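You operate a simulated robot arm through the tools that you are given. There is no shell and no other tool. Be economical: measure what you need, move in short steps, check, and stop when the job is done.

You run a simulated two-armed robot. Do the job below in one go: nothing can be reset, and whatever is moved stays where it is left.

TASK
Stopper the wash tub, pour in the last of the wool wash and fill it to the line.
Fine: hold the bottle as you unscrew it; cap it again and put it back; tap off. Set down upright: wool wash bottle.

It is judged by the outcome, as a careful person would: the job done as asked, and still so three seconds after it is handed in. It fails if anything else is knocked over, pushed out of place, dropped, spilled or broken. Lids that push on must go on centred and level and be pressed home; caps that screw on are set level and turned clockwise until they are tight.

THE ROBOT
Two 6-joint arms with two-finger parallel grippers on one trunk, on a base that drives. Base frame: it is fixed to the floor where the robot stands at the start and does not move with it; the origin is under the middle of the robot, x ahead of it, y to its left, z up. Units: cm, rad, N and s.
The left shoulder is at the start at [6, 18.7, 117.2], the right one opposite. With the tool pointing down near the work surface each hand reaches from about 10 to 60 cm from the robot's upright axis, wherever it stands, measured 20 degrees to its own side. Places, roughly: barrel tap [70, -30, 90]; drain of the wash tub [60, -40, 70]; wash tub [50, -30, 70]. Payload 1.57 kg a hand.
The TCP of each hand is the grasp point between the finger pads, 3 cm short of the fingertips. In the tool frame z runs along the fingers and y along their closing line. Largest opening 11 cm; finger width 2.4, thickness 1.2; the body of the gripper, 4.8 by 11.2 cm, starts 7.8 cm behind the TCP.
Orientation is that of the tool frame in the base frame, as a unit quaternion [w, x, y, z]. With the fingers straight down and closing along the base's y, the tool's x points along the base's -x, its y along +y and its z along -z.

THE INTERFACE
- The arms move only by the tool apply_moves. It takes "left_targets", "right_targets" or both (then of equal length, played together; a hand with none holds still); each is a list that holds one entry, the list of rows, each a list of 7 numbers: the shift along the tool's x, y, z in mm, then the turn, a rotation vector about the tool's x, y, z in rad, then the finger opening in mm, from 0 to 110. In form: [[[tx, ty, tz, rx, ry, rz, gripper], ...]]. A call has 1 to 20 rows; each row shifts and turns the commanded pose from where the row before left it, along the tool's axes as they then stand. Each row takes 0.2 s and may step no farther than 5 cm and 0.15 rad from the row before; otherwise, or with a gripper value out of range, the whole call is refused. A pose out of reach is approached as far as the arm can. The call stops where the force on the tool passes 40 N (or 10 N more than at its start, if that is more) or the arm is blocked; 0.2 s more then pass. The fingers move at their own pace (about 15.3 cm/s each) and stop on an object; they squeeze with about 24 N. The grip force told is the motor's: it shows also when the fingers shut on nothing. Time passes only in rows, and 0.2 s behind the last, so rows that do not move let the fingers close. The reply holds the time, the measured pose of the TCP, the force on the tool along the base axes, the opening and the grip force, in the units named above and with some noise, with the torque about the TCP (base axes, N m) and any sound that the robot's microphone picked up.
- Cameras (640 x 400 px; columns grow to the right, rows downward): "scene" is now at [0.31, -2.91, 170.38]; the picture's right is [-0.42, -0.91, 0.00], its down [-0.76, 0.35, -0.55] and it looks along [0.50, -0.23, -0.83] (base axes); focal length 248 px, centre (320, 200). "left" rides on the left gripper at [7, -1.6, -14.1] in its tool frame; the picture's right is [0.23, 0.97, 0.00], its down [-0.86, 0.20, -0.48] and it looks along [-0.47, 0.11, 0.88] (tool axes); focal length 222 px, centre (320, 200). "right" rides on the right gripper at [7, 1.6, -14.1] in its tool frame; the picture's right is [-0.23, 0.97, 0.00], its down [-0.86, -0.20, -0.48] and it looks along [-0.47, -0.11, 0.88] (tool axes); focal length 222 px, centre (320, 200). There is no depth. A picture from a camera that has moved, and an enlarged one, comes with that camera's place and axes in the base frame and with its lens.
- capture(camera): a new picture of that camera. No time passes.
- slide_trunk(by): slides the trunk up (or, below 0, down) by that many cm; the arms and the scene camera ride with it, the base frame stays. It gives what a move gives, with no picture.
- base_move(legs): drives the robot by 1 to 6 legs, each [ahead, left, turn to the left] in cm, cm and rad, along the robot's own axes; the way and the turn of a leg run together, so that a leg with both is an arc; at most 150 cm and 3.142 rad a leg. The arms and the cameras ride along, it lands a little off, and it stops where it bumps. It gives what a move gives.
- pan_tilt(pan, tilt): turns the head with the scene camera to pan (to the left, within 1.501 rad either way) and tilt (down, from -0.506 to 1.204), counted from straight ahead of the robot. It gives what a move gives.
- close_up(camera, box): a new picture of the part [left, top, right, bottom] of that camera's present view, enlarged. No time passes.
- close_job(): hands the job in; it is judged then, once.

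Go step by step. Nothing tells you exact positions but the pictures and the camera data: compare them with the known pose of the tool, close in by small moves and look again before you grip or let go. The budget is 120 turns and 108 pictures, counting those below and the enlarged ones. Unless the task says otherwise, let go and move clear before handing in, and close with one line.

The tools are called as name(argument=value, ...) on one line, values as JSON. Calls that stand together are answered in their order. apply_moves: Moves the arms, as the interface text tells. Its arguments: {"type":"object","properties":{"left_targets":{"type":"array","items":{"type":"array","items":{"type":"array","items":{"type":"number"}}}},"right_targets":{"type":"array","items":{"type":"array","items":{"type":"array","items":{"type":"number"}}}}},"required":[]} The other tools are called the same way: slide_trunk (by) slides the trunk up or down; base_move (legs) drives the base; pan_tilt (pan, tilt) turns the head that bears the scene camera; capture (camera) takes a picture; close_up (camera, box) takes an enlarged picture of a part of a camera's view; close_job () hands the job in.

At the start:

```text
time_s: 0.0
left_tcp_pos: [39.92, -7.64, 115.36]
left_tcp_rot: [-0.001, -0.001, 1.0, 0.0]
left_ft_force: [-0.3, -0.3, -0.5]
left_wrist_torque: [0.0, -0.01, -0.01]
left_grip_width: 10.98
left_grip_force: 0.0
right_tcp_pos: [28.91, -40.94, 120.51]
right_tcp_rot: [0.0, 0.0, 1.0, 0.0]
right_ft_force: [0.1, -0.6, 0.4]
right_wrist_torque: [0.04, -0.01, 0.03]
right_grip_width: 10.99
right_grip_force: 0.0
trunk travel left (down, up): [-80.0, 19.0]
robot x, y, heading: [-0.06, -0.11, 0.002]
head pan, tilt: [-0.433, 0.986]
```

scene: 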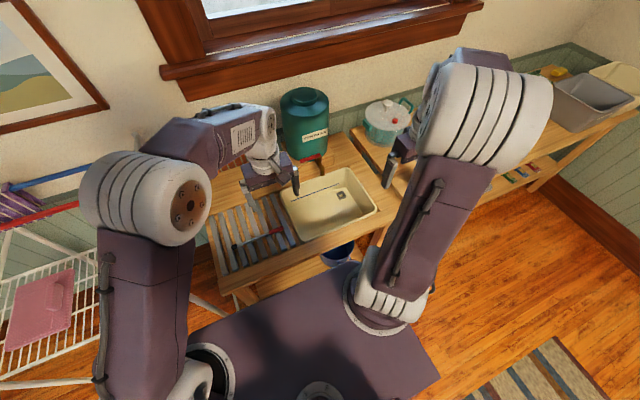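
right: 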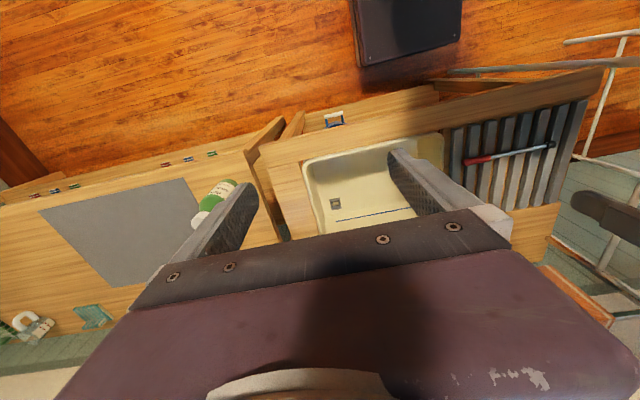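
left: 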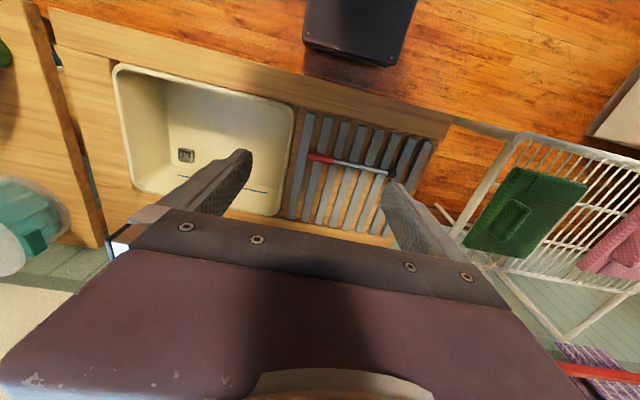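

The tub is ahead to the right, with a barrel and its tap behind it. A green and white bottle stands on the side bench to the right, and I still have to find the stopper, so I'll look closer.

close_up(camera="scene", box=[200, 80, 440, 270])

close_up(camera="right", box=[0, 80, 320, 350])

close_up(camera="left", box=[0, 30, 320, 290])

pan_tilt(pan=-1.1, tilt=0.8)

capture(camera="scene")

```text
2.11 times, centred on (320, 175) of scene
camera zoom: at [0.31, -2.91, 170.38], right [-0.42, -0.91, 0.0], down [-0.76, 0.35, -0.55], along [0.5, -0.23, -0.83], focal length 522 px, centre (320, 253)
```

zoom: 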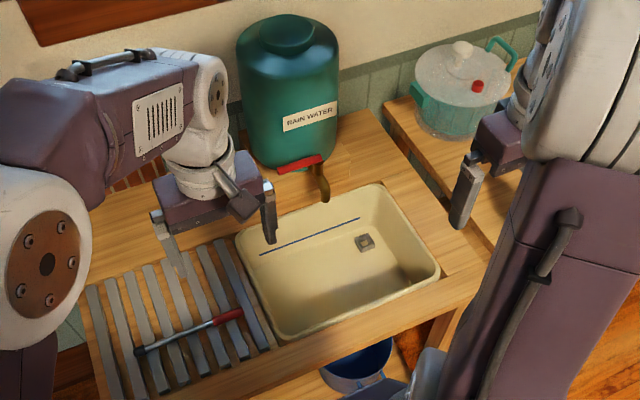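

```text
1.48 times, centred on (160, 215) of right
camera zoom: at [21.93, -39.38, 134.61], right [0.23, 0.97, 0.0], down [0.86, -0.2, 0.48], along [0.47, -0.11, -0.88], focal length 329 px, centre (557, 178)
```

zoom: 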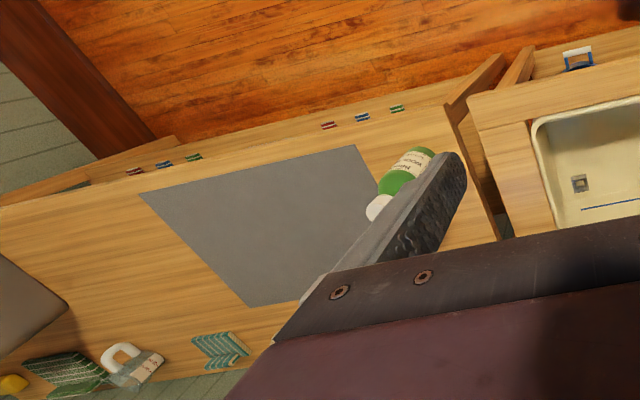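

```text
1.54 times, centred on (160, 160) of left
camera zoom: at [32.94, -9.29, 129.51], right [-0.23, 0.97, 0.0], down [0.86, 0.2, 0.48], along [0.47, 0.11, -0.88], focal length 342 px, centre (566, 262)
```

zoom: 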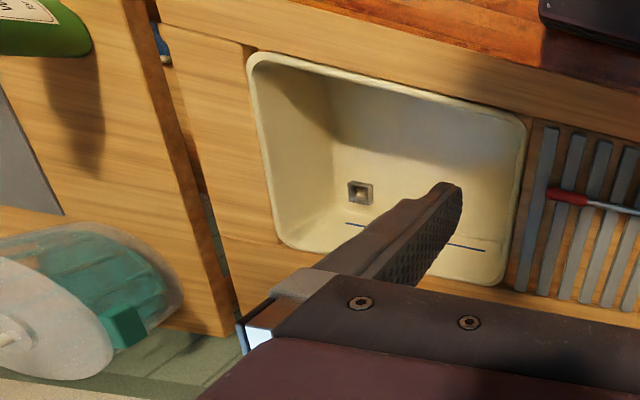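

```text
time_s: 1.0
left_tcp_pos: [39.93, -7.75, 115.28]
left_tcp_rot: [0.0, 0.0, 1.0, 0.0]
left_ft_force: [0.4, 0.5, 0.2]
left_wrist_torque: [0.01, 0.01, -0.01]
left_grip_width: 11.02
left_grip_force: 0.1
right_tcp_pos: [28.88, -40.94, 120.58]
right_tcp_rot: [0.0, -0.001, 1.0, 0.0]
right_ft_force: [-0.9, 0.3, 1.1]
right_wrist_torque: [0.0, -0.02, -0.02]
right_grip_width: 10.98
right_grip_force: 0.0
trunk travel left (down, up): [-80.0, 19.0]
robot x, y, heading: [-0.32, 0.25, 0.002]
head pan, tilt: [-1.1, 0.799]
```

```text
101 pictures are left
camera scene: at [-2.42, -7.13, 171.8], right [-0.89, -0.45, 0.0], down [-0.33, 0.64, -0.7], along [0.32, -0.62, -0.72], focal length 248 px, centre (320, 200)
```

scene: 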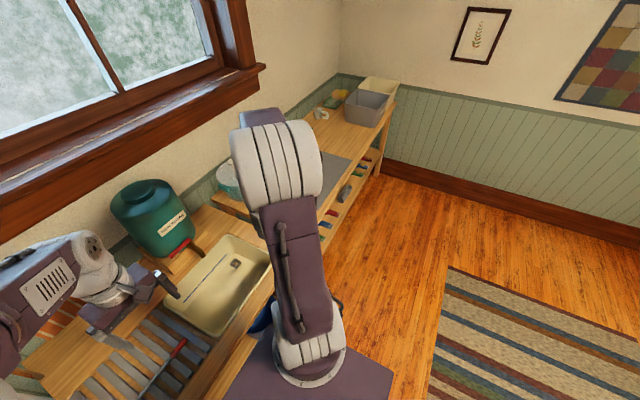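

The stopper isn't obvious, so I'll zoom into candidate places.

close_up(camera="scene", box=[290, 60, 420, 250])

close_up(camera="right", box=[0, 290, 120, 365])

close_up(camera="left", box=[110, 60, 450, 270])

pan_tilt(pan=0.6, tilt=0.8)

capture(camera="scene")

```text
2.11 times, centred on (355, 155) of scene
camera zoom: at [-2.42, -7.13, 171.8], right [-0.89, -0.45, 0.0], down [-0.33, 0.64, -0.7], along [0.32, -0.62, -0.72], focal length 522 px, centre (246, 295)
```

zoom: 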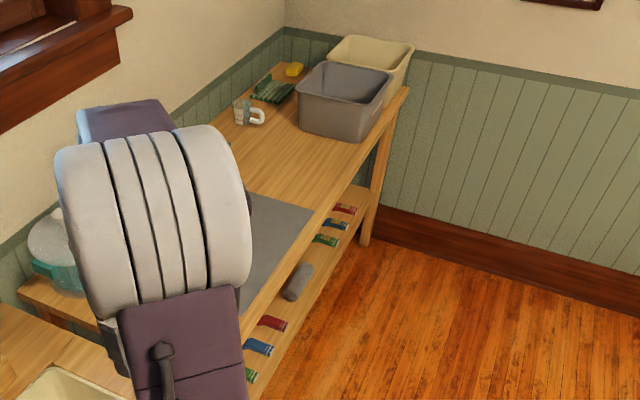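

```text
5.33 times, centred on (60, 328) of right
camera zoom: at [21.93, -39.37, 134.61], right [0.23, 0.97, 0.0], down [0.86, -0.2, 0.48], along [0.47, -0.11, -0.88], focal length 1185 px, centre (1707, -480)
```

zoom: 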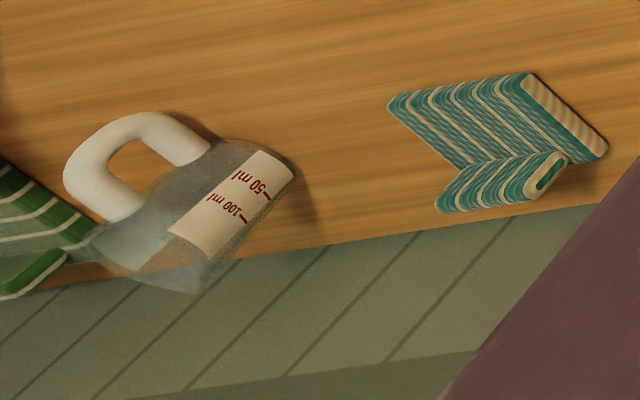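

```text
1.88 times, centred on (280, 165) of left
camera zoom: at [32.94, -9.28, 129.51], right [-0.23, 0.97, 0.0], down [0.86, 0.2, 0.48], along [0.47, 0.11, -0.88], focal length 418 px, centre (395, 266)
```

zoom: 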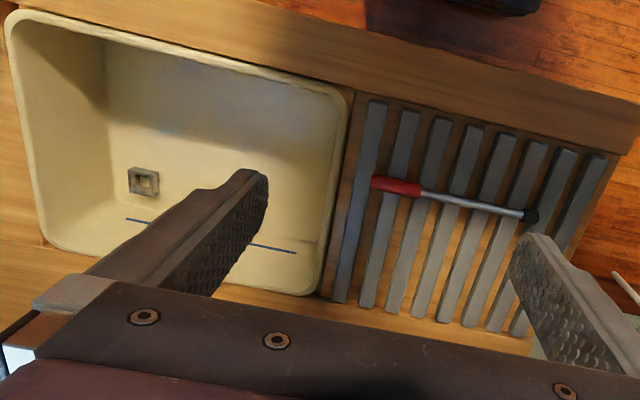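

```text
time_s: 2.8
left_tcp_pos: [39.91, -7.62, 115.37]
left_tcp_rot: [0.0, 0.0, 1.0, 0.0]
left_ft_force: [1.3, 0.0, -0.5]
left_wrist_torque: [0.0, 0.0, -0.03]
left_grip_width: 10.99
left_grip_force: 0.1
right_tcp_pos: [28.9, -41.08, 120.55]
right_tcp_rot: [0.0, 0.0, 1.0, 0.001]
right_ft_force: [-0.1, 0.3, 0.5]
right_wrist_torque: [0.0, 0.02, -0.02]
right_grip_width: 10.98
right_grip_force: 0.1
trunk travel left (down, up): [-80.0, 19.0]
robot x, y, heading: [0.21, 0.25, 0.003]
head pan, tilt: [0.6, 0.799]
```

```text
97 pictures are left
camera scene: at [0.57, 4.6, 171.81], right [0.56, -0.83, 0.0], down [-0.59, -0.4, -0.7], along [0.58, 0.39, -0.72], focal length 248 px, centre (320, 200)
```

scene: 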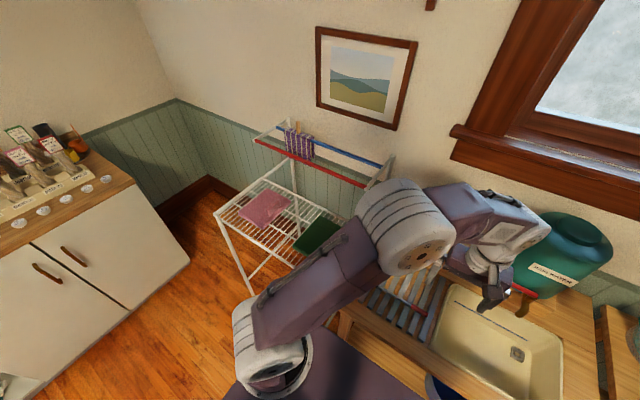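

There's a second bench on the left with labelled items and white round things, so I'll zoom in on it.

close_up(camera="scene", box=[0, 110, 140, 250])

pan_tilt(pan=1.4, tilt=0.6)

capture(camera="scene")

close_up(camera="right", box=[300, 80, 480, 230])

```text
2.86 times, centred on (70, 180) of scene
camera zoom: at [0.57, 4.6, 171.81], right [0.56, -0.83, 0.0], down [-0.59, -0.4, -0.7], along [0.58, 0.39, -0.72], focal length 708 px, centre (1034, 257)
```

zoom: 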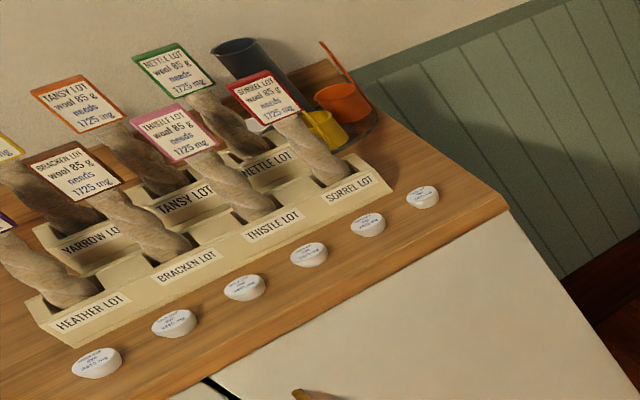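

```text
time_s: 3.9
left_tcp_pos: [39.89, -7.65, 115.33]
left_tcp_rot: [0.0, 0.0, 1.0, 0.0]
left_ft_force: [0.7, 1.0, 0.1]
left_wrist_torque: [-0.02, 0.04, 0.03]
left_grip_width: 11.01
left_grip_force: 0.1
right_tcp_pos: [28.82, -40.94, 120.43]
right_tcp_rot: [0.0, 0.0, 1.0, 0.0]
right_ft_force: [0.2, 0.2, -0.2]
right_wrist_torque: [0.01, 0.05, 0.02]
right_grip_width: 10.99
right_grip_force: 0.0
trunk travel left (down, up): [-80.0, 19.0]
robot x, y, heading: [-0.03, 0.15, -0.0]
head pan, tilt: [1.4, 0.6]
```

```text
95 pictures are left
camera scene: at [-4.57, 8.75, 173.49], right [0.99, -0.17, 0.0], down [-0.1, -0.56, -0.82], along [0.14, 0.81, -0.57], focal length 248 px, centre (320, 200)
```

scene: 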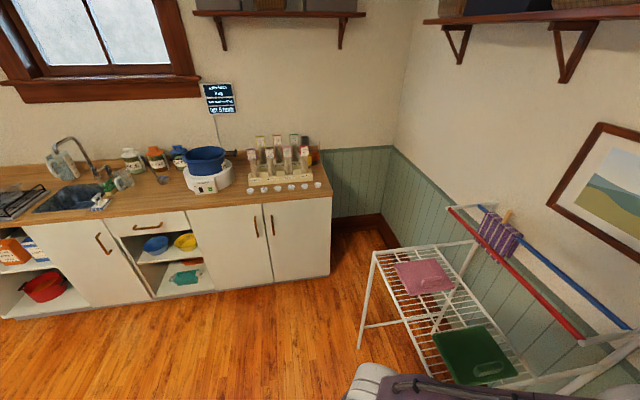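

```text
2.67 times, centred on (390, 155) of right
camera zoom: at [21.93, -39.38, 134.61], right [0.23, 0.97, 0.0], down [0.86, -0.2, 0.48], along [0.47, -0.11, -0.88], focal length 592 px, centre (133, 320)
```

zoom: 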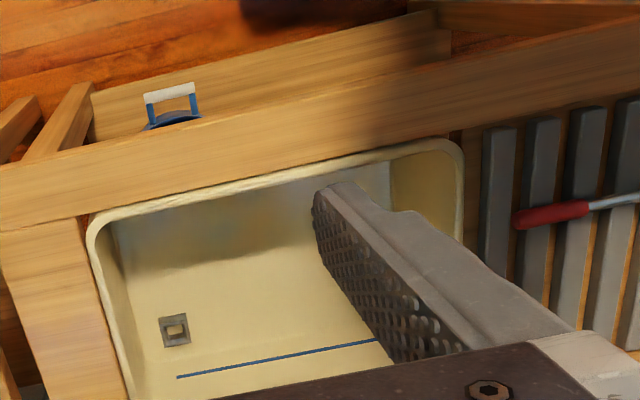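

The stopper still isn't visible. I'll swing the left hand clear to see behind and around the tub.

apply_moves(left_targets=[[[0, 50, 0, 0, 0, 0, 110], [0, 50, 0, 0, 0, 0, 110], [20, 40, 0, 0, 0, 0, 110], [20, 40, 0, 0, 0, 0, 110], [20, 40, 0, 0, 0, 0, 110], [20, 40, 0, 0, 0, 0, 110]]], right_targets=[[[0, -40, 0, 0, 0, 0, 110], [0, -40, 0, 0, 0, 0, 110], [0, -40, 0, 0, 0, 0, 110], [0, -40, 0, 0, 0, 0, 110], [0, 0, 0, 0, 0, 0, 110], [0, 0, 0, 0, 0, 0, 110]]])

pan_tilt(pan=-0.5, tilt=0.9)

capture(camera="scene")

capture(camera="right")

```text
time_s: 5.3
left_tcp_pos: [31.8, 18.37, 115.43]
left_tcp_rot: [0.0, -0.001, 1.0, -0.001]
left_ft_force: [0.0, -0.2, -0.1]
left_wrist_torque: [0.0, -0.07, -0.01]
left_grip_width: 11.02
left_grip_force: 0.1
right_tcp_pos: [28.6, -56.73, 120.58]
right_tcp_rot: [-0.001, 0.0, 1.0, -0.001]
right_ft_force: [-0.3, 0.0, 0.1]
right_wrist_torque: [-0.01, -0.03, 0.01]
right_grip_width: 11.02
right_grip_force: 0.1
trunk travel left (down, up): [-80.0, 19.0]
robot x, y, heading: [0.15, -0.22, -0.0]
head pan, tilt: [1.4, 0.6]
```

```text
time_s: 7.2
left_tcp_pos: [31.98, 18.21, 115.2]
left_tcp_rot: [0.0, 0.0, 1.0, -0.001]
left_ft_force: [-0.4, -0.1, 0.1]
left_wrist_torque: [0.02, -0.03, -0.02]
left_grip_width: 10.99
left_grip_force: 0.2
right_tcp_pos: [28.81, -57.04, 120.43]
right_tcp_rot: [0.0, 0.0, 1.0, 0.0]
right_ft_force: [0.1, -0.8, 0.1]
right_wrist_torque: [0.04, -0.04, 0.02]
right_grip_width: 11.0
right_grip_force: 0.0
trunk travel left (down, up): [-80.0, 19.0]
robot x, y, heading: [-0.02, 0.17, 0.002]
head pan, tilt: [-0.499, 0.901]
```

```text
93 pictures are left
camera scene: at [0.53, -3.56, 171.01], right [-0.48, -0.88, 0.0], down [-0.69, 0.37, -0.62], along [0.55, -0.3, -0.78], focal length 248 px, centre (320, 200)
```

scene: 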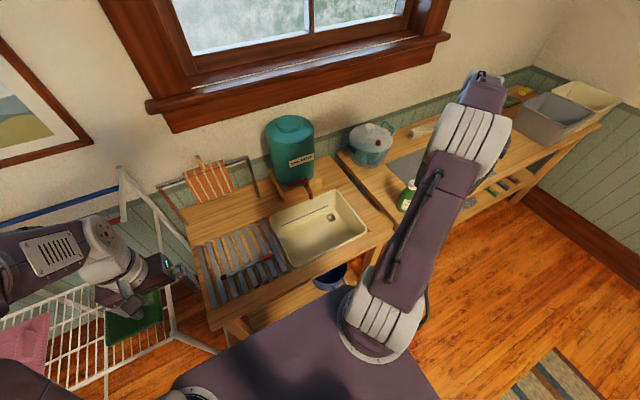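

```text
92 pictures are left
camera right: at [21.91, -55.36, 134.61], right [0.23, 0.97, 0.0], down [0.86, -0.2, 0.48], along [0.47, -0.11, -0.88], focal length 222 px, centre (320, 200)
```

right: 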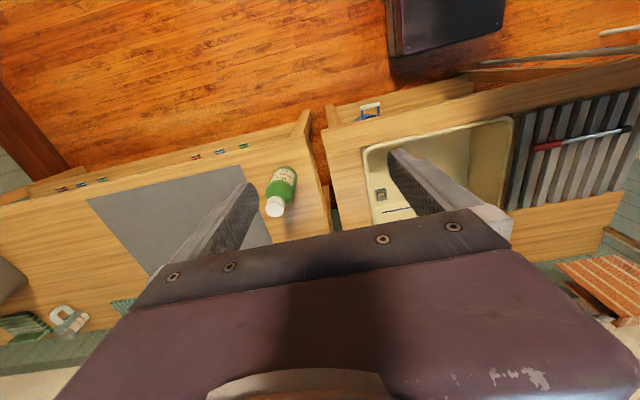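

close_up(camera="scene", box=[180, 100, 360, 212])

close_up(camera="scene", box=[260, 170, 360, 270])

close_up(camera="scene", box=[200, 200, 360, 320])

```text
3.56 times, centred on (270, 156) of scene
camera zoom: at [0.53, -3.56, 171.01], right [-0.48, -0.88, 0.0], down [-0.69, 0.37, -0.62], along [0.55, -0.3, -0.78], focal length 881 px, centre (498, 356)
```

zoom: 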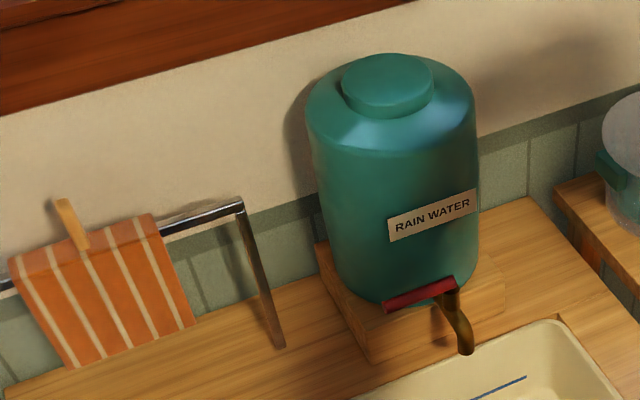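

```text
4.00 times, centred on (310, 220) of scene
camera zoom: at [0.53, -3.56, 171.01], right [-0.48, -0.88, 0.0], down [-0.69, 0.37, -0.62], along [0.55, -0.3, -0.78], focal length 991 px, centre (360, 120)
```

zoom: 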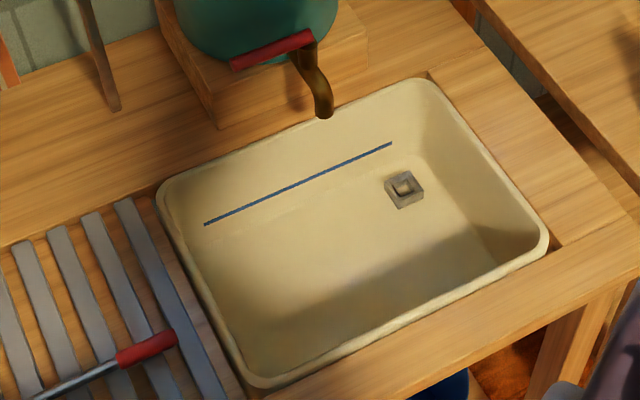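

```text
3.33 times, centred on (280, 260) of scene
camera zoom: at [0.53, -3.56, 171.01], right [-0.48, -0.88, 0.0], down [-0.69, 0.37, -0.62], along [0.55, -0.3, -0.78], focal length 826 px, centre (453, 0)
```

zoom: 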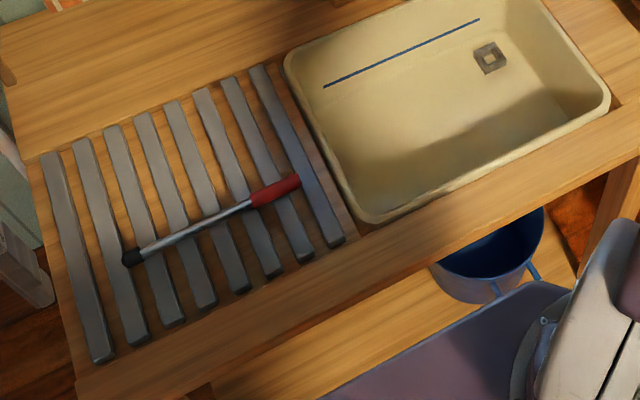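

The rod with a red grip and black tip on the slats looks like a standing plug for the socket in the tub floor. I'll bring the left hand over it, turned 90°, and check it and the drain close up.

apply_moves(left_targets=[[[-14.4, -37.6, 24.8, 0, 0, 0, 110], [-14.4, -37.6, 24.8, 0, 0, 0, 110], [-14.4, -37.6, 24.8, 0, 0, 0, 110], [-14.4, -37.6, 24.8, 0, 0, 0, 110], [-14.4, -37.6, 24.8, 0, 0, 0, 110], [-14.4, -37.6, 24.8, 0, 0, 0, 110], [-14.4, -37.6, 24.8, 0, 0, 0, 110]]])

capture(camera="left")

close_up(camera="right", box=[230, 150, 330, 230])

```text
time_s: 8.8
left_tcp_pos: [42.29, -8.29, 97.93]
left_tcp_rot: [-0.001, 0.0, 1.0, 0.001]
left_ft_force: [0.5, 0.1, -1.1]
left_wrist_torque: [0.06, 0.03, 0.0]
left_grip_width: 11.02
left_grip_force: 0.1
right_tcp_pos: [28.94, -57.16, 120.41]
right_tcp_rot: [0.0, 0.0, 1.0, 0.001]
right_ft_force: [-0.7, 0.0, 0.6]
right_wrist_torque: [-0.01, 0.01, 0.0]
right_grip_width: 11.0
right_grip_force: 0.0
trunk travel left (down, up): [-80.0, 19.0]
robot x, y, heading: [0.11, -0.05, 0.003]
head pan, tilt: [-0.499, 0.901]
```

```text
88 pictures are left
camera left: at [35.25, -9.85, 112.08], right [-0.23, 0.97, 0.0], down [0.86, 0.2, 0.48], along [0.46, 0.11, -0.88], focal length 222 px, centre (320, 200)
```

left: 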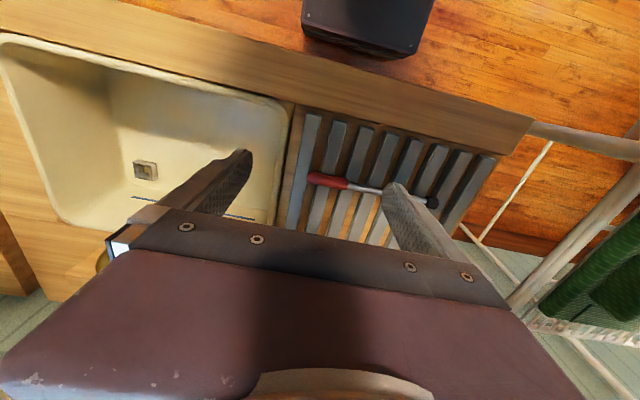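

```text
5.00 times, centred on (280, 190) of right
camera zoom: at [22.03, -55.51, 134.53], right [0.23, 0.97, 0.0], down [0.86, -0.2, 0.48], along [0.47, -0.11, -0.88], focal length 1111 px, centre (520, 250)
```

zoom: 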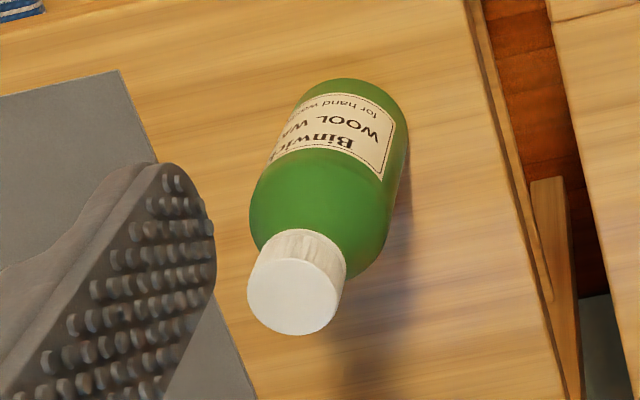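

The label reads WOOL WASH. By triangulation the rod runs from about (50,-8.5) to (47.5,11), z~80, and the drain socket is near (62,-44,65). I'll turn the hand to straddle the rod, then look.

apply_moves(left_targets=[[[-35, 0, 0, 0, 0, 0, 110], [-35, 0, 0, 0, 0, 0, 110], [0, 0, 0, 0, 0, -0.143, 110], [0, 0, 0, 0, 0, -0.143, 110], [0, 0, 0, 0, 0, -0.143, 110], [0, 0, 0, 0, 0, -0.143, 110], [0, 0, 0, 0, 0, -0.143, 110], [0, 0, 0, 0, 0, -0.143, 110], [0, 0, 0, 0, 0, -0.143, 110], [0, 0, 0, 0, 0, -0.143, 110], [0, 0, 0, 0, 0, -0.143, 110], [0, 0, 0, 0, 0, -0.143, 110], [0, 0, 0, 0, 0, -0.141, 110]]])

capture(camera="left")

capture(camera="scene")

```text
time_s: 11.6
left_tcp_pos: [49.02, -7.93, 97.95]
left_tcp_rot: [-0.001, 0.708, -0.707, 0.0]
left_ft_force: [-0.2, -0.5, -0.2]
left_wrist_torque: [-0.02, -0.02, -0.03]
left_grip_width: 11.01
left_grip_force: 0.0
right_tcp_pos: [28.76, -56.94, 120.51]
right_tcp_rot: [0.0, 0.0, 1.0, 0.0]
right_ft_force: [-0.1, -0.1, -0.3]
right_wrist_torque: [0.02, 0.02, -0.02]
right_grip_width: 10.99
right_grip_force: 0.1
trunk travel left (down, up): [-80.0, 19.0]
robot x, y, heading: [-0.2, 0.28, 0.003]
head pan, tilt: [-0.499, 0.901]
```

```text
86 pictures are left
camera left: at [50.65, -14.94, 112.13], right [-0.97, -0.23, 0.0], down [-0.2, 0.85, 0.48], along [-0.11, 0.47, -0.88], focal length 222 px, centre (320, 200)
```

left: 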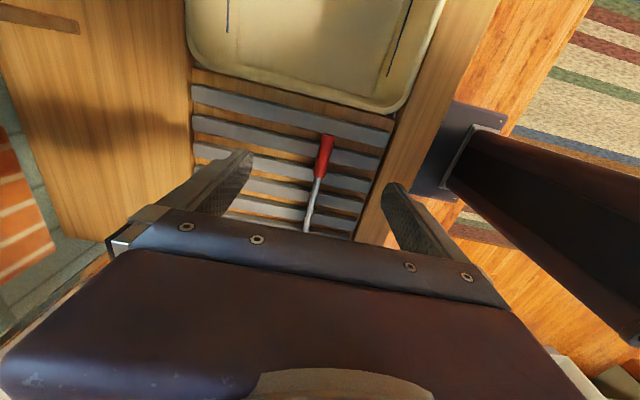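

```text
85 pictures are left
camera scene: at [0.55, -3.57, 171.01], right [-0.48, -0.88, 0.0], down [-0.69, 0.38, -0.62], along [0.55, -0.3, -0.78], focal length 248 px, centre (320, 200)
```

scene: 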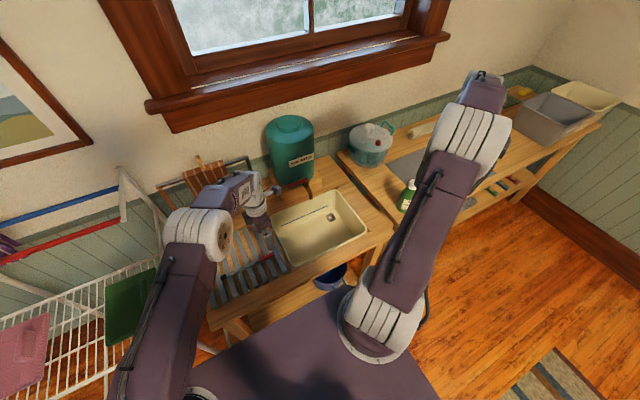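

The handle lies along y at x≈48, from y≈-8 to -1.5. I'll tilt the hand back by 0.6 rad and come down near the handle.

apply_moves(left_targets=[[[-15, 10, 30, 0, 0, 0, 80], [0, 0, 30, 0, 0, 0, 80], [0, 0, 0, 0, -0.15, 0, 80], [0, 0, 0, 0, -0.15, 0, 80], [0, 0, 0, 0, -0.15, 0, 80], [0, 0, 0, 0, -0.15, 0, 80], [22.6, 0, 33, 0, 0, 0, 60], [17, 0, 24.7, 0, 0, 0, 60], [0, 0, 0, 0, 0, 0, 60]]])

capture(camera="left")

close_up(camera="scene", box=[180, 180, 340, 300])

```text
time_s: 13.6
left_tcp_pos: [41.57, -2.44, 86.81]
left_tcp_rot: [0.21, -0.675, 0.676, 0.208]
left_ft_force: [-0.1, 0.2, -0.5]
left_wrist_torque: [0.01, 0.0, -0.03]
left_grip_width: 5.97
left_grip_force: 0.2
left hand out of reach, approached as far as the arm can: row 4, 5, 6, 7, 8
right_tcp_pos: [28.76, -57.06, 120.52]
right_tcp_rot: [0.0, 0.0, 1.0, 0.0]
right_ft_force: [0.5, -0.3, -0.4]
right_wrist_torque: [0.01, 0.01, 0.03]
right_grip_width: 11.0
right_grip_force: 0.0
trunk travel left (down, up): [-80.0, 19.0]
robot x, y, heading: [-0.02, -0.32, 0.001]
head pan, tilt: [-0.499, 0.901]
```

```text
84 pictures are left
camera left: at [43.26, -16.21, 94.63], right [-0.97, -0.19, -0.13], down [-0.2, 0.44, 0.88], along [-0.11, 0.88, -0.46], focal length 222 px, centre (320, 200)
```

left: 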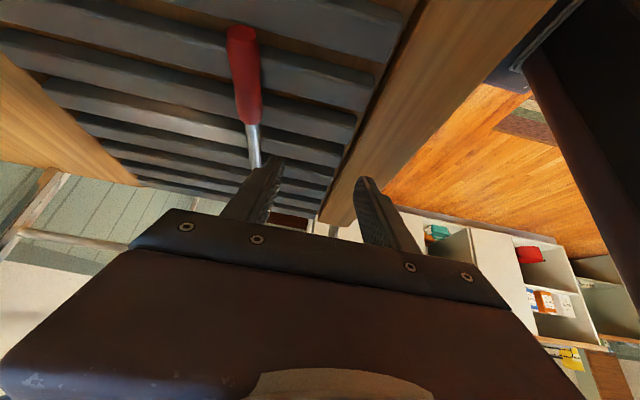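

```text
3.33 times, centred on (260, 240) of scene
camera zoom: at [0.48, -3.62, 171.01], right [-0.48, -0.88, 0.0], down [-0.69, 0.38, -0.62], along [0.55, -0.3, -0.78], focal length 826 px, centre (520, 67)
```

zoom: 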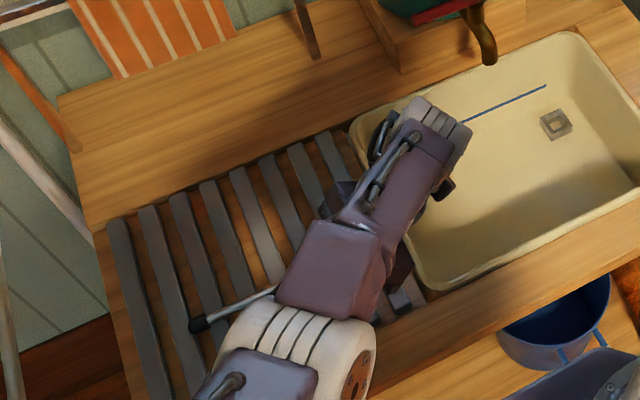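

The tilted pose is out of the arm's reach from here. I'll lift, straighten up, lower the trunk and drive to the right, which suits the drain and bottle as well.

apply_moves(left_targets=[[[-22.6, 0, -33, 0, 0, 0, 60], [-22.6, 0, -33, 0, 0, 0, 60], [-22.6, 0, -33, 0, 0, 0, 60], [-11.3, 0, -16, 0, 0, 0, 60], [0, 0, 0, 0, 0.15, 0, 60], [0, 0, 0, 0, 0.15, 0, 60], [0, 0, 0, 0, 0.15, 0, 60], [0, 0, 0, 0, 0.15, 0, 60], [0, 0, -50, 0, 0, 0, 60], [0, 0, -50, 0, 0, 0, 60]]])

base_move(legs=[[0, -30, 0]])

slide_trunk(by=-8)

pan_tilt(pan=0.0, tilt=0.9)

capture(camera="scene")

capture(camera="left")

```text
time_s: 15.8
left_tcp_pos: [49.77, -10.27, 111.14]
left_tcp_rot: [-0.017, 0.707, -0.707, -0.019]
left_ft_force: [0.6, -0.4, 0.0]
left_wrist_torque: [0.0, 0.02, 0.02]
left_grip_width: 5.98
left_grip_force: 0.0
left hand out of reach, approached as far as the arm can: row 1, 2, 3, 4, 5, 6, 7, 8, 10
right_tcp_pos: [28.69, -57.03, 120.52]
right_tcp_rot: [0.001, 0.0, 1.0, 0.0]
right_ft_force: [0.6, 0.2, 0.1]
right_wrist_torque: [0.01, -0.02, 0.01]
right_grip_width: 10.97
right_grip_force: 0.1
trunk travel left (down, up): [-80.0, 19.0]
robot x, y, heading: [-0.02, -0.09, 0.004]
head pan, tilt: [-0.499, 0.901]
```

```text
time_s: 17.8
left_tcp_pos: [50.01, -40.52, 111.07]
left_tcp_rot: [-0.017, 0.708, -0.706, -0.019]
left_ft_force: [0.3, -0.4, 0.3]
left_wrist_torque: [-0.01, 0.01, -0.03]
left_grip_width: 6.01
left_grip_force: 0.0
right_tcp_pos: [28.85, -87.25, 120.51]
right_tcp_rot: [0.0, 0.001, 1.0, 0.0]
right_ft_force: [0.5, -0.6, -0.8]
right_wrist_torque: [-0.01, 0.0, 0.0]
right_grip_width: 10.99
right_grip_force: 0.0
trunk travel left (down, up): [-80.0, 19.0]
robot x, y, heading: [-0.03, -30.35, -0.007]
head pan, tilt: [-0.499, 0.901]
```

```text
time_s: 19.0
left_tcp_pos: [49.89, -40.72, 103.04]
left_tcp_rot: [-0.017, 0.707, -0.707, -0.019]
left_ft_force: [-0.8, -0.1, 0.7]
left_wrist_torque: [-0.02, 0.0, 0.0]
left_grip_width: 5.99
left_grip_force: 0.1
right_tcp_pos: [28.85, -87.37, 112.47]
right_tcp_rot: [0.0, -0.001, 1.0, 0.0]
right_ft_force: [0.7, -0.4, 0.2]
right_wrist_torque: [-0.03, 0.02, -0.02]
right_grip_width: 10.98
right_grip_force: 0.1
trunk travel left (down, up): [-72.0, 27.0]
robot x, y, heading: [0.21, -30.05, 0.002]
head pan, tilt: [-0.499, 0.901]
```

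```text
time_s: 19.9
left_tcp_pos: [50.04, -40.71, 102.98]
left_tcp_rot: [-0.017, 0.708, -0.706, -0.02]
left_ft_force: [0.3, -1.1, 0.1]
left_wrist_torque: [0.01, 0.0, 0.02]
left_grip_width: 5.98
left_grip_force: 0.0
right_tcp_pos: [28.76, -87.36, 112.51]
right_tcp_rot: [0.0, 0.001, 1.0, 0.0]
right_ft_force: [1.2, -0.2, 0.0]
right_wrist_torque: [-0.01, -0.01, 0.02]
right_grip_width: 10.99
right_grip_force: 0.0
trunk travel left (down, up): [-72.0, 27.0]
robot x, y, heading: [-0.14, -30.32, 0.001]
head pan, tilt: [0.0, 0.901]
```

```text
82 pictures are left
camera scene: at [1.47, -30.39, 163.01], right [0.0, -1.0, 0.0], down [-0.78, 0.0, -0.62], along [0.62, 0.0, -0.78], focal length 248 px, centre (320, 200)
```

scene: 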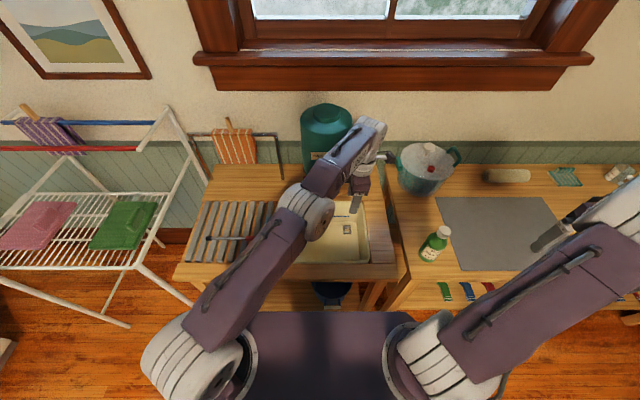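

```text
81 pictures are left
camera left: at [51.68, -48.45, 116.78], right [-0.97, -0.23, -0.01], down [-0.2, 0.83, 0.52], along [-0.11, 0.51, -0.85], focal length 222 px, centre (320, 200)
```

left: 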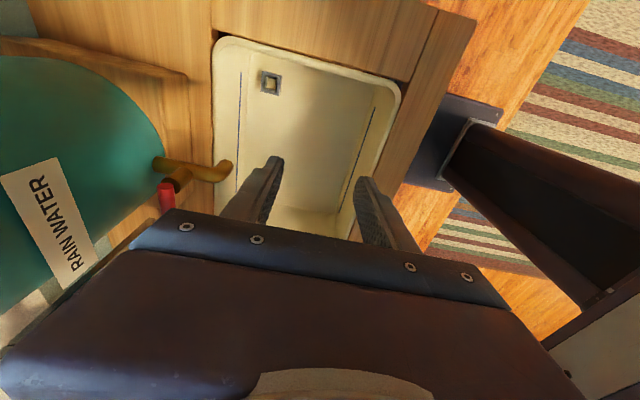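

The table top appears to be at z≈80. The left hand goes back over the rod handle.

apply_moves(left_targets=[[[-43, 2.5, 0, 0, 0, 0, 60], [-43, 2.5, 0, 0, 0, 0, 60], [-43, 2.5, 0, 0, 0, 0, 60], [-43, 2.5, 0, 0, 0, 0, 60], [-43, 2.5, 0, 0, 0, 0, 60], [-43, 2.5, 0, 0, 0, 0, 60], [-43, 2.5, 10, 0, 0, 0, 60], [-40, 2.5, 10, 0, 0, 0, 60], [0, 0, 0, 0, -0.15, 0, 60], [0, 0, 0, 0, -0.15, 0, 60], [0, 0, 0, 0, -0.15, 0, 60]]])

capture(camera="left")

```text
time_s: 22.3
left_tcp_pos: [48.04, -6.63, 102.74]
left_tcp_rot: [-0.176, 0.685, -0.684, -0.178]
left_ft_force: [0.0, 0.0, -1.0]
left_wrist_torque: [-0.02, 0.0, 0.01]
left_grip_width: 6.0
left_grip_force: 0.1
right_tcp_pos: [28.88, -87.35, 112.52]
right_tcp_rot: [0.0, 0.0, 1.0, 0.001]
right_ft_force: [-0.2, 0.7, 0.5]
right_wrist_torque: [0.0, -0.01, 0.01]
right_grip_width: 10.99
right_grip_force: 0.1
trunk travel left (down, up): [-72.0, 27.0]
robot x, y, heading: [0.46, -30.3, 0.001]
head pan, tilt: [0.0, 0.901]
```

```text
80 pictures are left
camera left: at [49.61, -19.53, 111.84], right [-0.97, -0.2, -0.11], down [-0.2, 0.52, 0.83], along [-0.11, 0.83, -0.54], focal length 222 px, centre (320, 200)
```

left: 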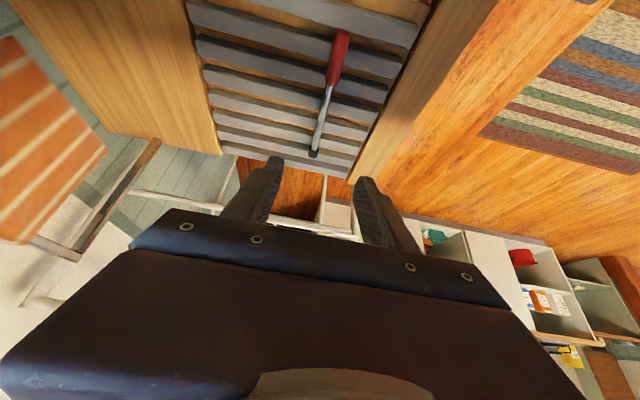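

The rod is at x=48, from y -8.6 (handle end) to +12 (tip), z~81. I'm descending onto the handle.

apply_moves(left_targets=[[[24.6, 0, 39.8, 0, 0, 0, 60], [24.6, 0, 39.8, 0, 0, 0, 60], [24.6, 0, 39.8, 0, 0, 0, 60], [24.6, 0, 39.8, 0, 0, 0, 60], [0, 0, 0, 0, 0, 0, 60]]])

capture(camera="left")

close_up(camera="scene", box=[180, 180, 340, 280])

```text
time_s: 23.5
left_tcp_pos: [47.81, -7.69, 84.11]
left_tcp_rot: [-0.175, 0.685, -0.685, -0.176]
left_ft_force: [-0.3, -0.4, 0.1]
left_wrist_torque: [0.01, -0.01, 0.0]
left_grip_width: 6.02
left_grip_force: 0.1
right_tcp_pos: [28.75, -87.28, 112.42]
right_tcp_rot: [0.0, 0.0, 1.0, 0.0]
right_ft_force: [-0.3, 0.2, 0.0]
right_wrist_torque: [-0.02, 0.0, -0.02]
right_grip_width: 11.03
right_grip_force: 0.1
trunk travel left (down, up): [-72.0, 27.0]
robot x, y, heading: [-0.06, -30.51, -0.002]
head pan, tilt: [0.0, 0.901]
```

```text
79 pictures are left
camera left: at [49.56, -20.49, 93.17], right [-0.97, -0.2, -0.11], down [-0.2, 0.52, 0.83], along [-0.11, 0.83, -0.55], focal length 222 px, centre (320, 200)
```

left: 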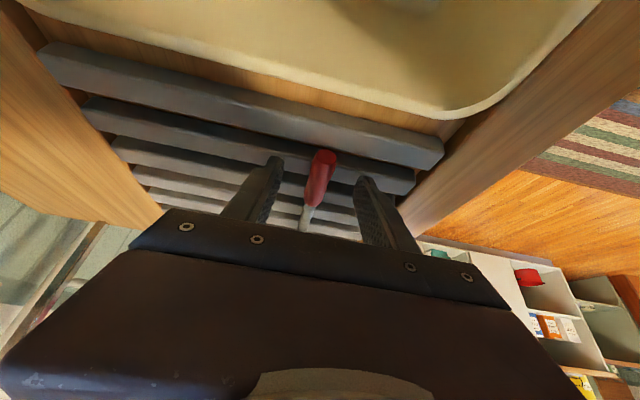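

```text
4.00 times, centred on (260, 230) of scene
camera zoom: at [1.39, -30.38, 163.02], right [0.0, -1.0, 0.0], down [-0.78, 0.0, -0.62], along [0.62, 0.0, -0.78], focal length 991 px, centre (560, 80)
```

zoom: 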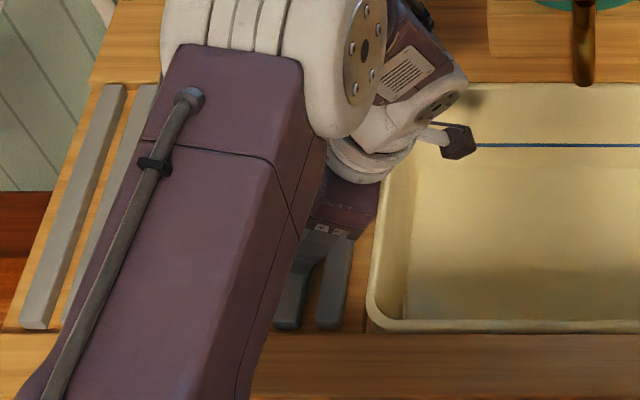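

Aligned; I'll go down 1.2 cm more and close.

apply_moves(left_targets=[[[2.9, 0, 5.25, 0, 0, 0, 60], [2.9, 0, 5.25, 0, 0, 0, 60], [0, 0, 0, 0, 0, 0, 0], [0, 0, 0, 0, 0, 0, 0], [0, 0, 0, 0, 0, 0, 0]]])

capture(camera="left")

```text
time_s: 24.1
left_tcp_pos: [48.27, -7.63, 83.74]
left_tcp_rot: [-0.181, 0.684, -0.684, -0.177]
left_ft_force: [-3.0, -5.7, 28.0]
left_wrist_torque: [-0.11, 1.08, 0.32]
left_grip_width: 6.28
left_grip_force: 1.5
right_tcp_pos: [28.73, -87.37, 112.47]
right_tcp_rot: [0.001, -0.001, 1.0, 0.001]
right_ft_force: [0.0, -0.7, 0.2]
right_wrist_torque: [-0.04, 0.02, 0.0]
right_grip_width: 10.99
right_grip_force: 0.2
trunk travel left (down, up): [-72.0, 27.0]
robot x, y, heading: [0.0, -30.35, -0.005]
head pan, tilt: [0.0, 0.901]
stopped in row 2 (left hand): the force on the tool passed its limit at 47 N (the readings are from after the stop); the commanded pose is now the measured one
```

```text
77 pictures are left
camera left: at [49.72, -20.6, 92.8], right [-0.97, -0.2, -0.12], down [-0.2, 0.51, 0.83], along [-0.1, 0.84, -0.54], focal length 222 px, centre (320, 200)
```

left: 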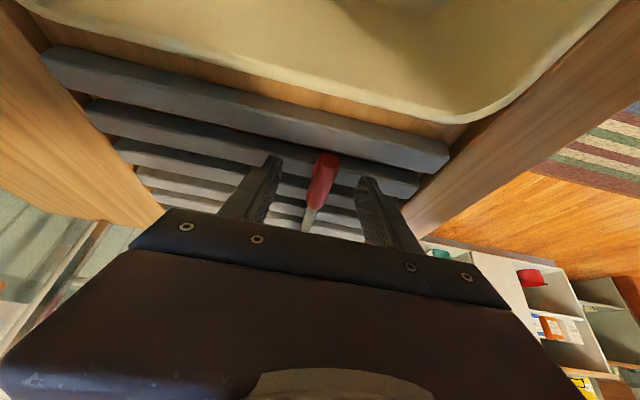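

The fingertips touch the slats here, which is about right for gripping. I'll back off 2 mm and close on the handle.

apply_moves(left_targets=[[[-1, 0, -1.7, 0, 0, 0, 60], [0, 0, 0, 0, 0, 0, 0], [0, 0, 0, 0, 0, 0, 0], [0, 0, 0, 0, 0, 0, 0]]])

capture(camera="left")

```text
time_s: 25.1
left_tcp_pos: [48.12, -7.57, 83.73]
left_tcp_rot: [-0.179, 0.685, -0.684, -0.176]
left_ft_force: [0.4, -0.8, 16.7]
left_wrist_torque: [0.0, 0.15, 0.07]
left_grip_width: 1.74
left_grip_force: 24.0
right_tcp_pos: [28.75, -87.39, 112.48]
right_tcp_rot: [0.001, 0.0, 1.0, 0.0]
right_ft_force: [0.1, 0.2, -0.9]
right_wrist_torque: [-0.02, -0.01, 0.02]
right_grip_width: 11.02
right_grip_force: 0.1
trunk travel left (down, up): [-72.0, 27.0]
robot x, y, heading: [-0.26, -30.48, -0.003]
head pan, tilt: [0.0, 0.901]
```

```text
76 pictures are left
camera left: at [49.74, -20.46, 92.82], right [-0.97, -0.2, -0.12], down [-0.2, 0.51, 0.83], along [-0.11, 0.83, -0.54], focal length 222 px, centre (320, 200)
```

left: 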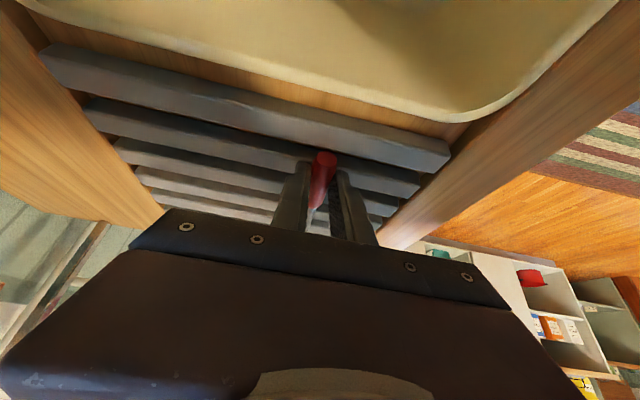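

It's gripped at 1.7 cm wide. I'll lift it and check.

apply_moves(left_targets=[[[-9.7, 0, -17.5, 0, 0, 0, 0], [-19.4, 0, -35, 0, 0, 0, 0], [-19.4, 0, -35, 0, 0, 0, 0], [-19.4, 0, -35, 0, 0, 0, 0], [-19.4, 0, -35, 0, 0, 0, 0]]])

capture(camera="left")

close_up(camera="scene", box=[160, 120, 400, 270])

```text
time_s: 26.3
left_tcp_pos: [48.04, -7.46, 101.94]
left_tcp_rot: [0.179, -0.684, 0.685, 0.177]
left_ft_force: [0.4, -0.1, 0.4]
left_wrist_torque: [0.0, -0.03, -0.01]
left_grip_width: 0.0
left_grip_force: 20.8
right_tcp_pos: [28.73, -87.27, 112.48]
right_tcp_rot: [0.0, 0.0, 1.0, 0.001]
right_ft_force: [0.5, -0.4, -0.2]
right_wrist_torque: [0.01, -0.03, -0.01]
right_grip_width: 10.98
right_grip_force: 0.0
trunk travel left (down, up): [-72.0, 27.0]
robot x, y, heading: [-0.01, -30.34, 0.004]
head pan, tilt: [0.0, 0.901]
```

```text
75 pictures are left
camera left: at [49.66, -20.39, 110.79], right [-0.97, -0.2, -0.11], down [-0.2, 0.51, 0.83], along [-0.11, 0.83, -0.54], focal length 222 px, centre (320, 200)
```

left: 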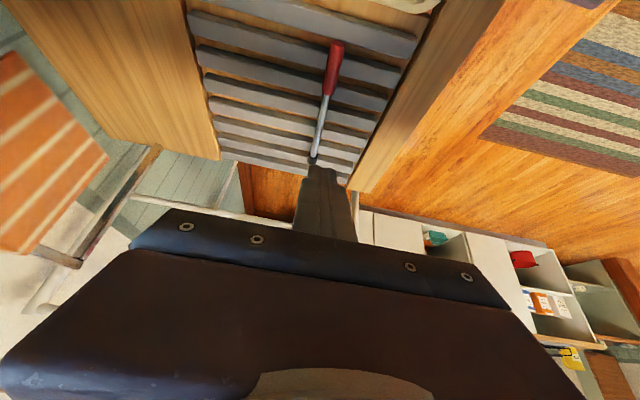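

```text
2.67 times, centred on (280, 195) of scene
camera zoom: at [1.33, -30.39, 163.01], right [0.0, -1.0, 0.0], down [-0.78, 0.0, -0.62], along [0.62, 0.0, -0.78], focal length 661 px, centre (427, 213)
```

zoom: 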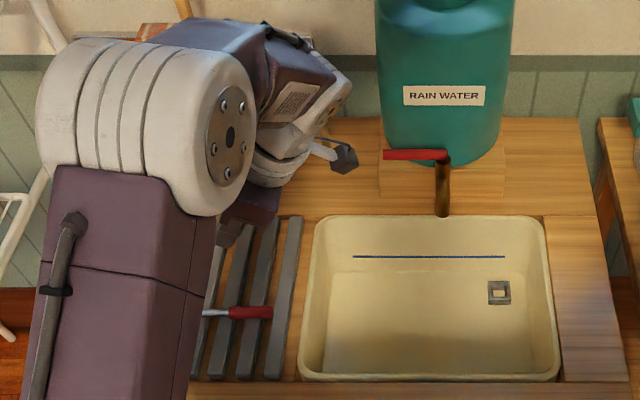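

It slipped because the tilted tips only caught the top of the handle, but the rod hasn't moved. I'll reduce the tilt to about 0.22 rad and regrip deeper.

apply_moves(left_targets=[[[0, 0, 0, 0, 0.143, 0, 60], [0, 0, 0, 0, 0.143, 0, 60], [9.5, 0, 42.7, 0, 0, 0, 60], [9.5, 0, 42.7, 0, 0, 0, 60], [9.5, 0, 42.7, 0, 0, 0, 60], [9.5, 0, 42.7, 0, 0, 0, 60], [0, 0, 0, 0, 0, 0, 40], [0.4, 0, 2, 0, 0, 0, 40], [0.4, 0, 2, 0, 0, 0, 40], [0, 0, 0, 0, 0, 0, 40]]])

capture(camera="left")

```text
time_s: 28.5
left_tcp_pos: [48.23, -7.35, 83.85]
left_tcp_rot: [0.079, -0.702, 0.703, 0.077]
left_ft_force: [0.2, -0.7, 1.8]
left_wrist_torque: [-0.01, 0.04, 0.05]
left_grip_width: 3.98
left_grip_force: 0.1
right_tcp_pos: [28.86, -87.3, 112.48]
right_tcp_rot: [0.0, 0.0, 1.0, 0.0]
right_ft_force: [0.7, 0.3, 0.2]
right_wrist_torque: [-0.03, -0.03, 0.03]
right_grip_width: 10.99
right_grip_force: 0.0
trunk travel left (down, up): [-72.0, 27.0]
robot x, y, heading: [0.44, -30.46, 0.003]
head pan, tilt: [0.0, 0.901]
```

```text
73 pictures are left
camera left: at [49.83, -17.3, 96.11], right [-0.97, -0.22, -0.05], down [-0.2, 0.73, 0.65], along [-0.11, 0.65, -0.75], focal length 222 px, centre (320, 200)
```

left: 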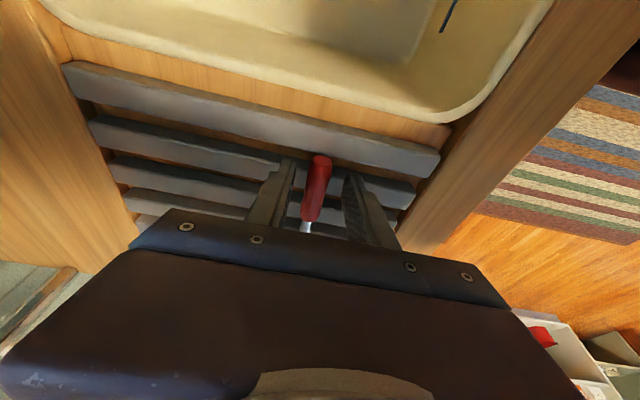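

apply_moves(left_targets=[[[0.3, 0, 1.2, 0, 0, 0, 40], [0, 0, 0, 0, 0, 0, 0], [0, 0, 0, 0, 0, 0, 0], [0, 0, 0, 0, 0, 0, 0], [-2.2, 0, -9.8, 0, 0, 0, 0], [-2.2, 0, -9.8, 0, 0, 0, 0], [-4.4, 0, -19.6, 0, 0, 0, 0]]])

capture(camera="left")

```text
time_s: 30.1
left_tcp_pos: [48.11, -7.38, 87.66]
left_tcp_rot: [0.079, -0.702, 0.703, 0.077]
left_ft_force: [-0.6, -0.4, -1.9]
left_wrist_torque: [-0.05, 0.05, -0.02]
left_grip_width: 1.77
left_grip_force: 24.2
right_tcp_pos: [28.78, -87.22, 112.47]
right_tcp_rot: [0.0, 0.0, 1.0, -0.001]
right_ft_force: [-0.5, 0.2, -0.2]
right_wrist_torque: [-0.03, -0.03, 0.02]
right_grip_width: 10.99
right_grip_force: 0.1
trunk travel left (down, up): [-72.0, 27.0]
robot x, y, heading: [-0.0, -30.71, -0.003]
head pan, tilt: [0.0, 0.901]
```

```text
72 pictures are left
camera left: at [49.78, -17.33, 99.96], right [-0.97, -0.22, -0.05], down [-0.2, 0.73, 0.65], along [-0.11, 0.65, -0.75], focal length 222 px, centre (320, 200)
```

left: 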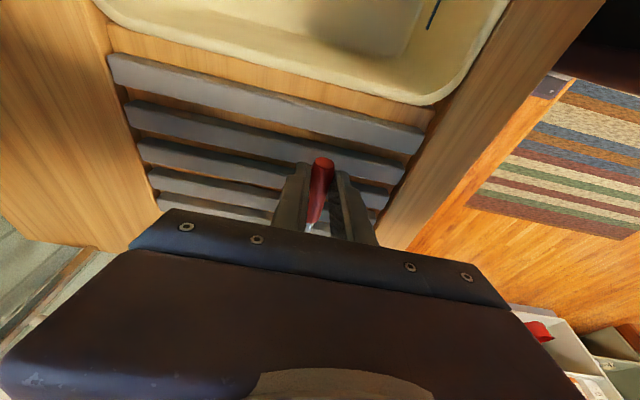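

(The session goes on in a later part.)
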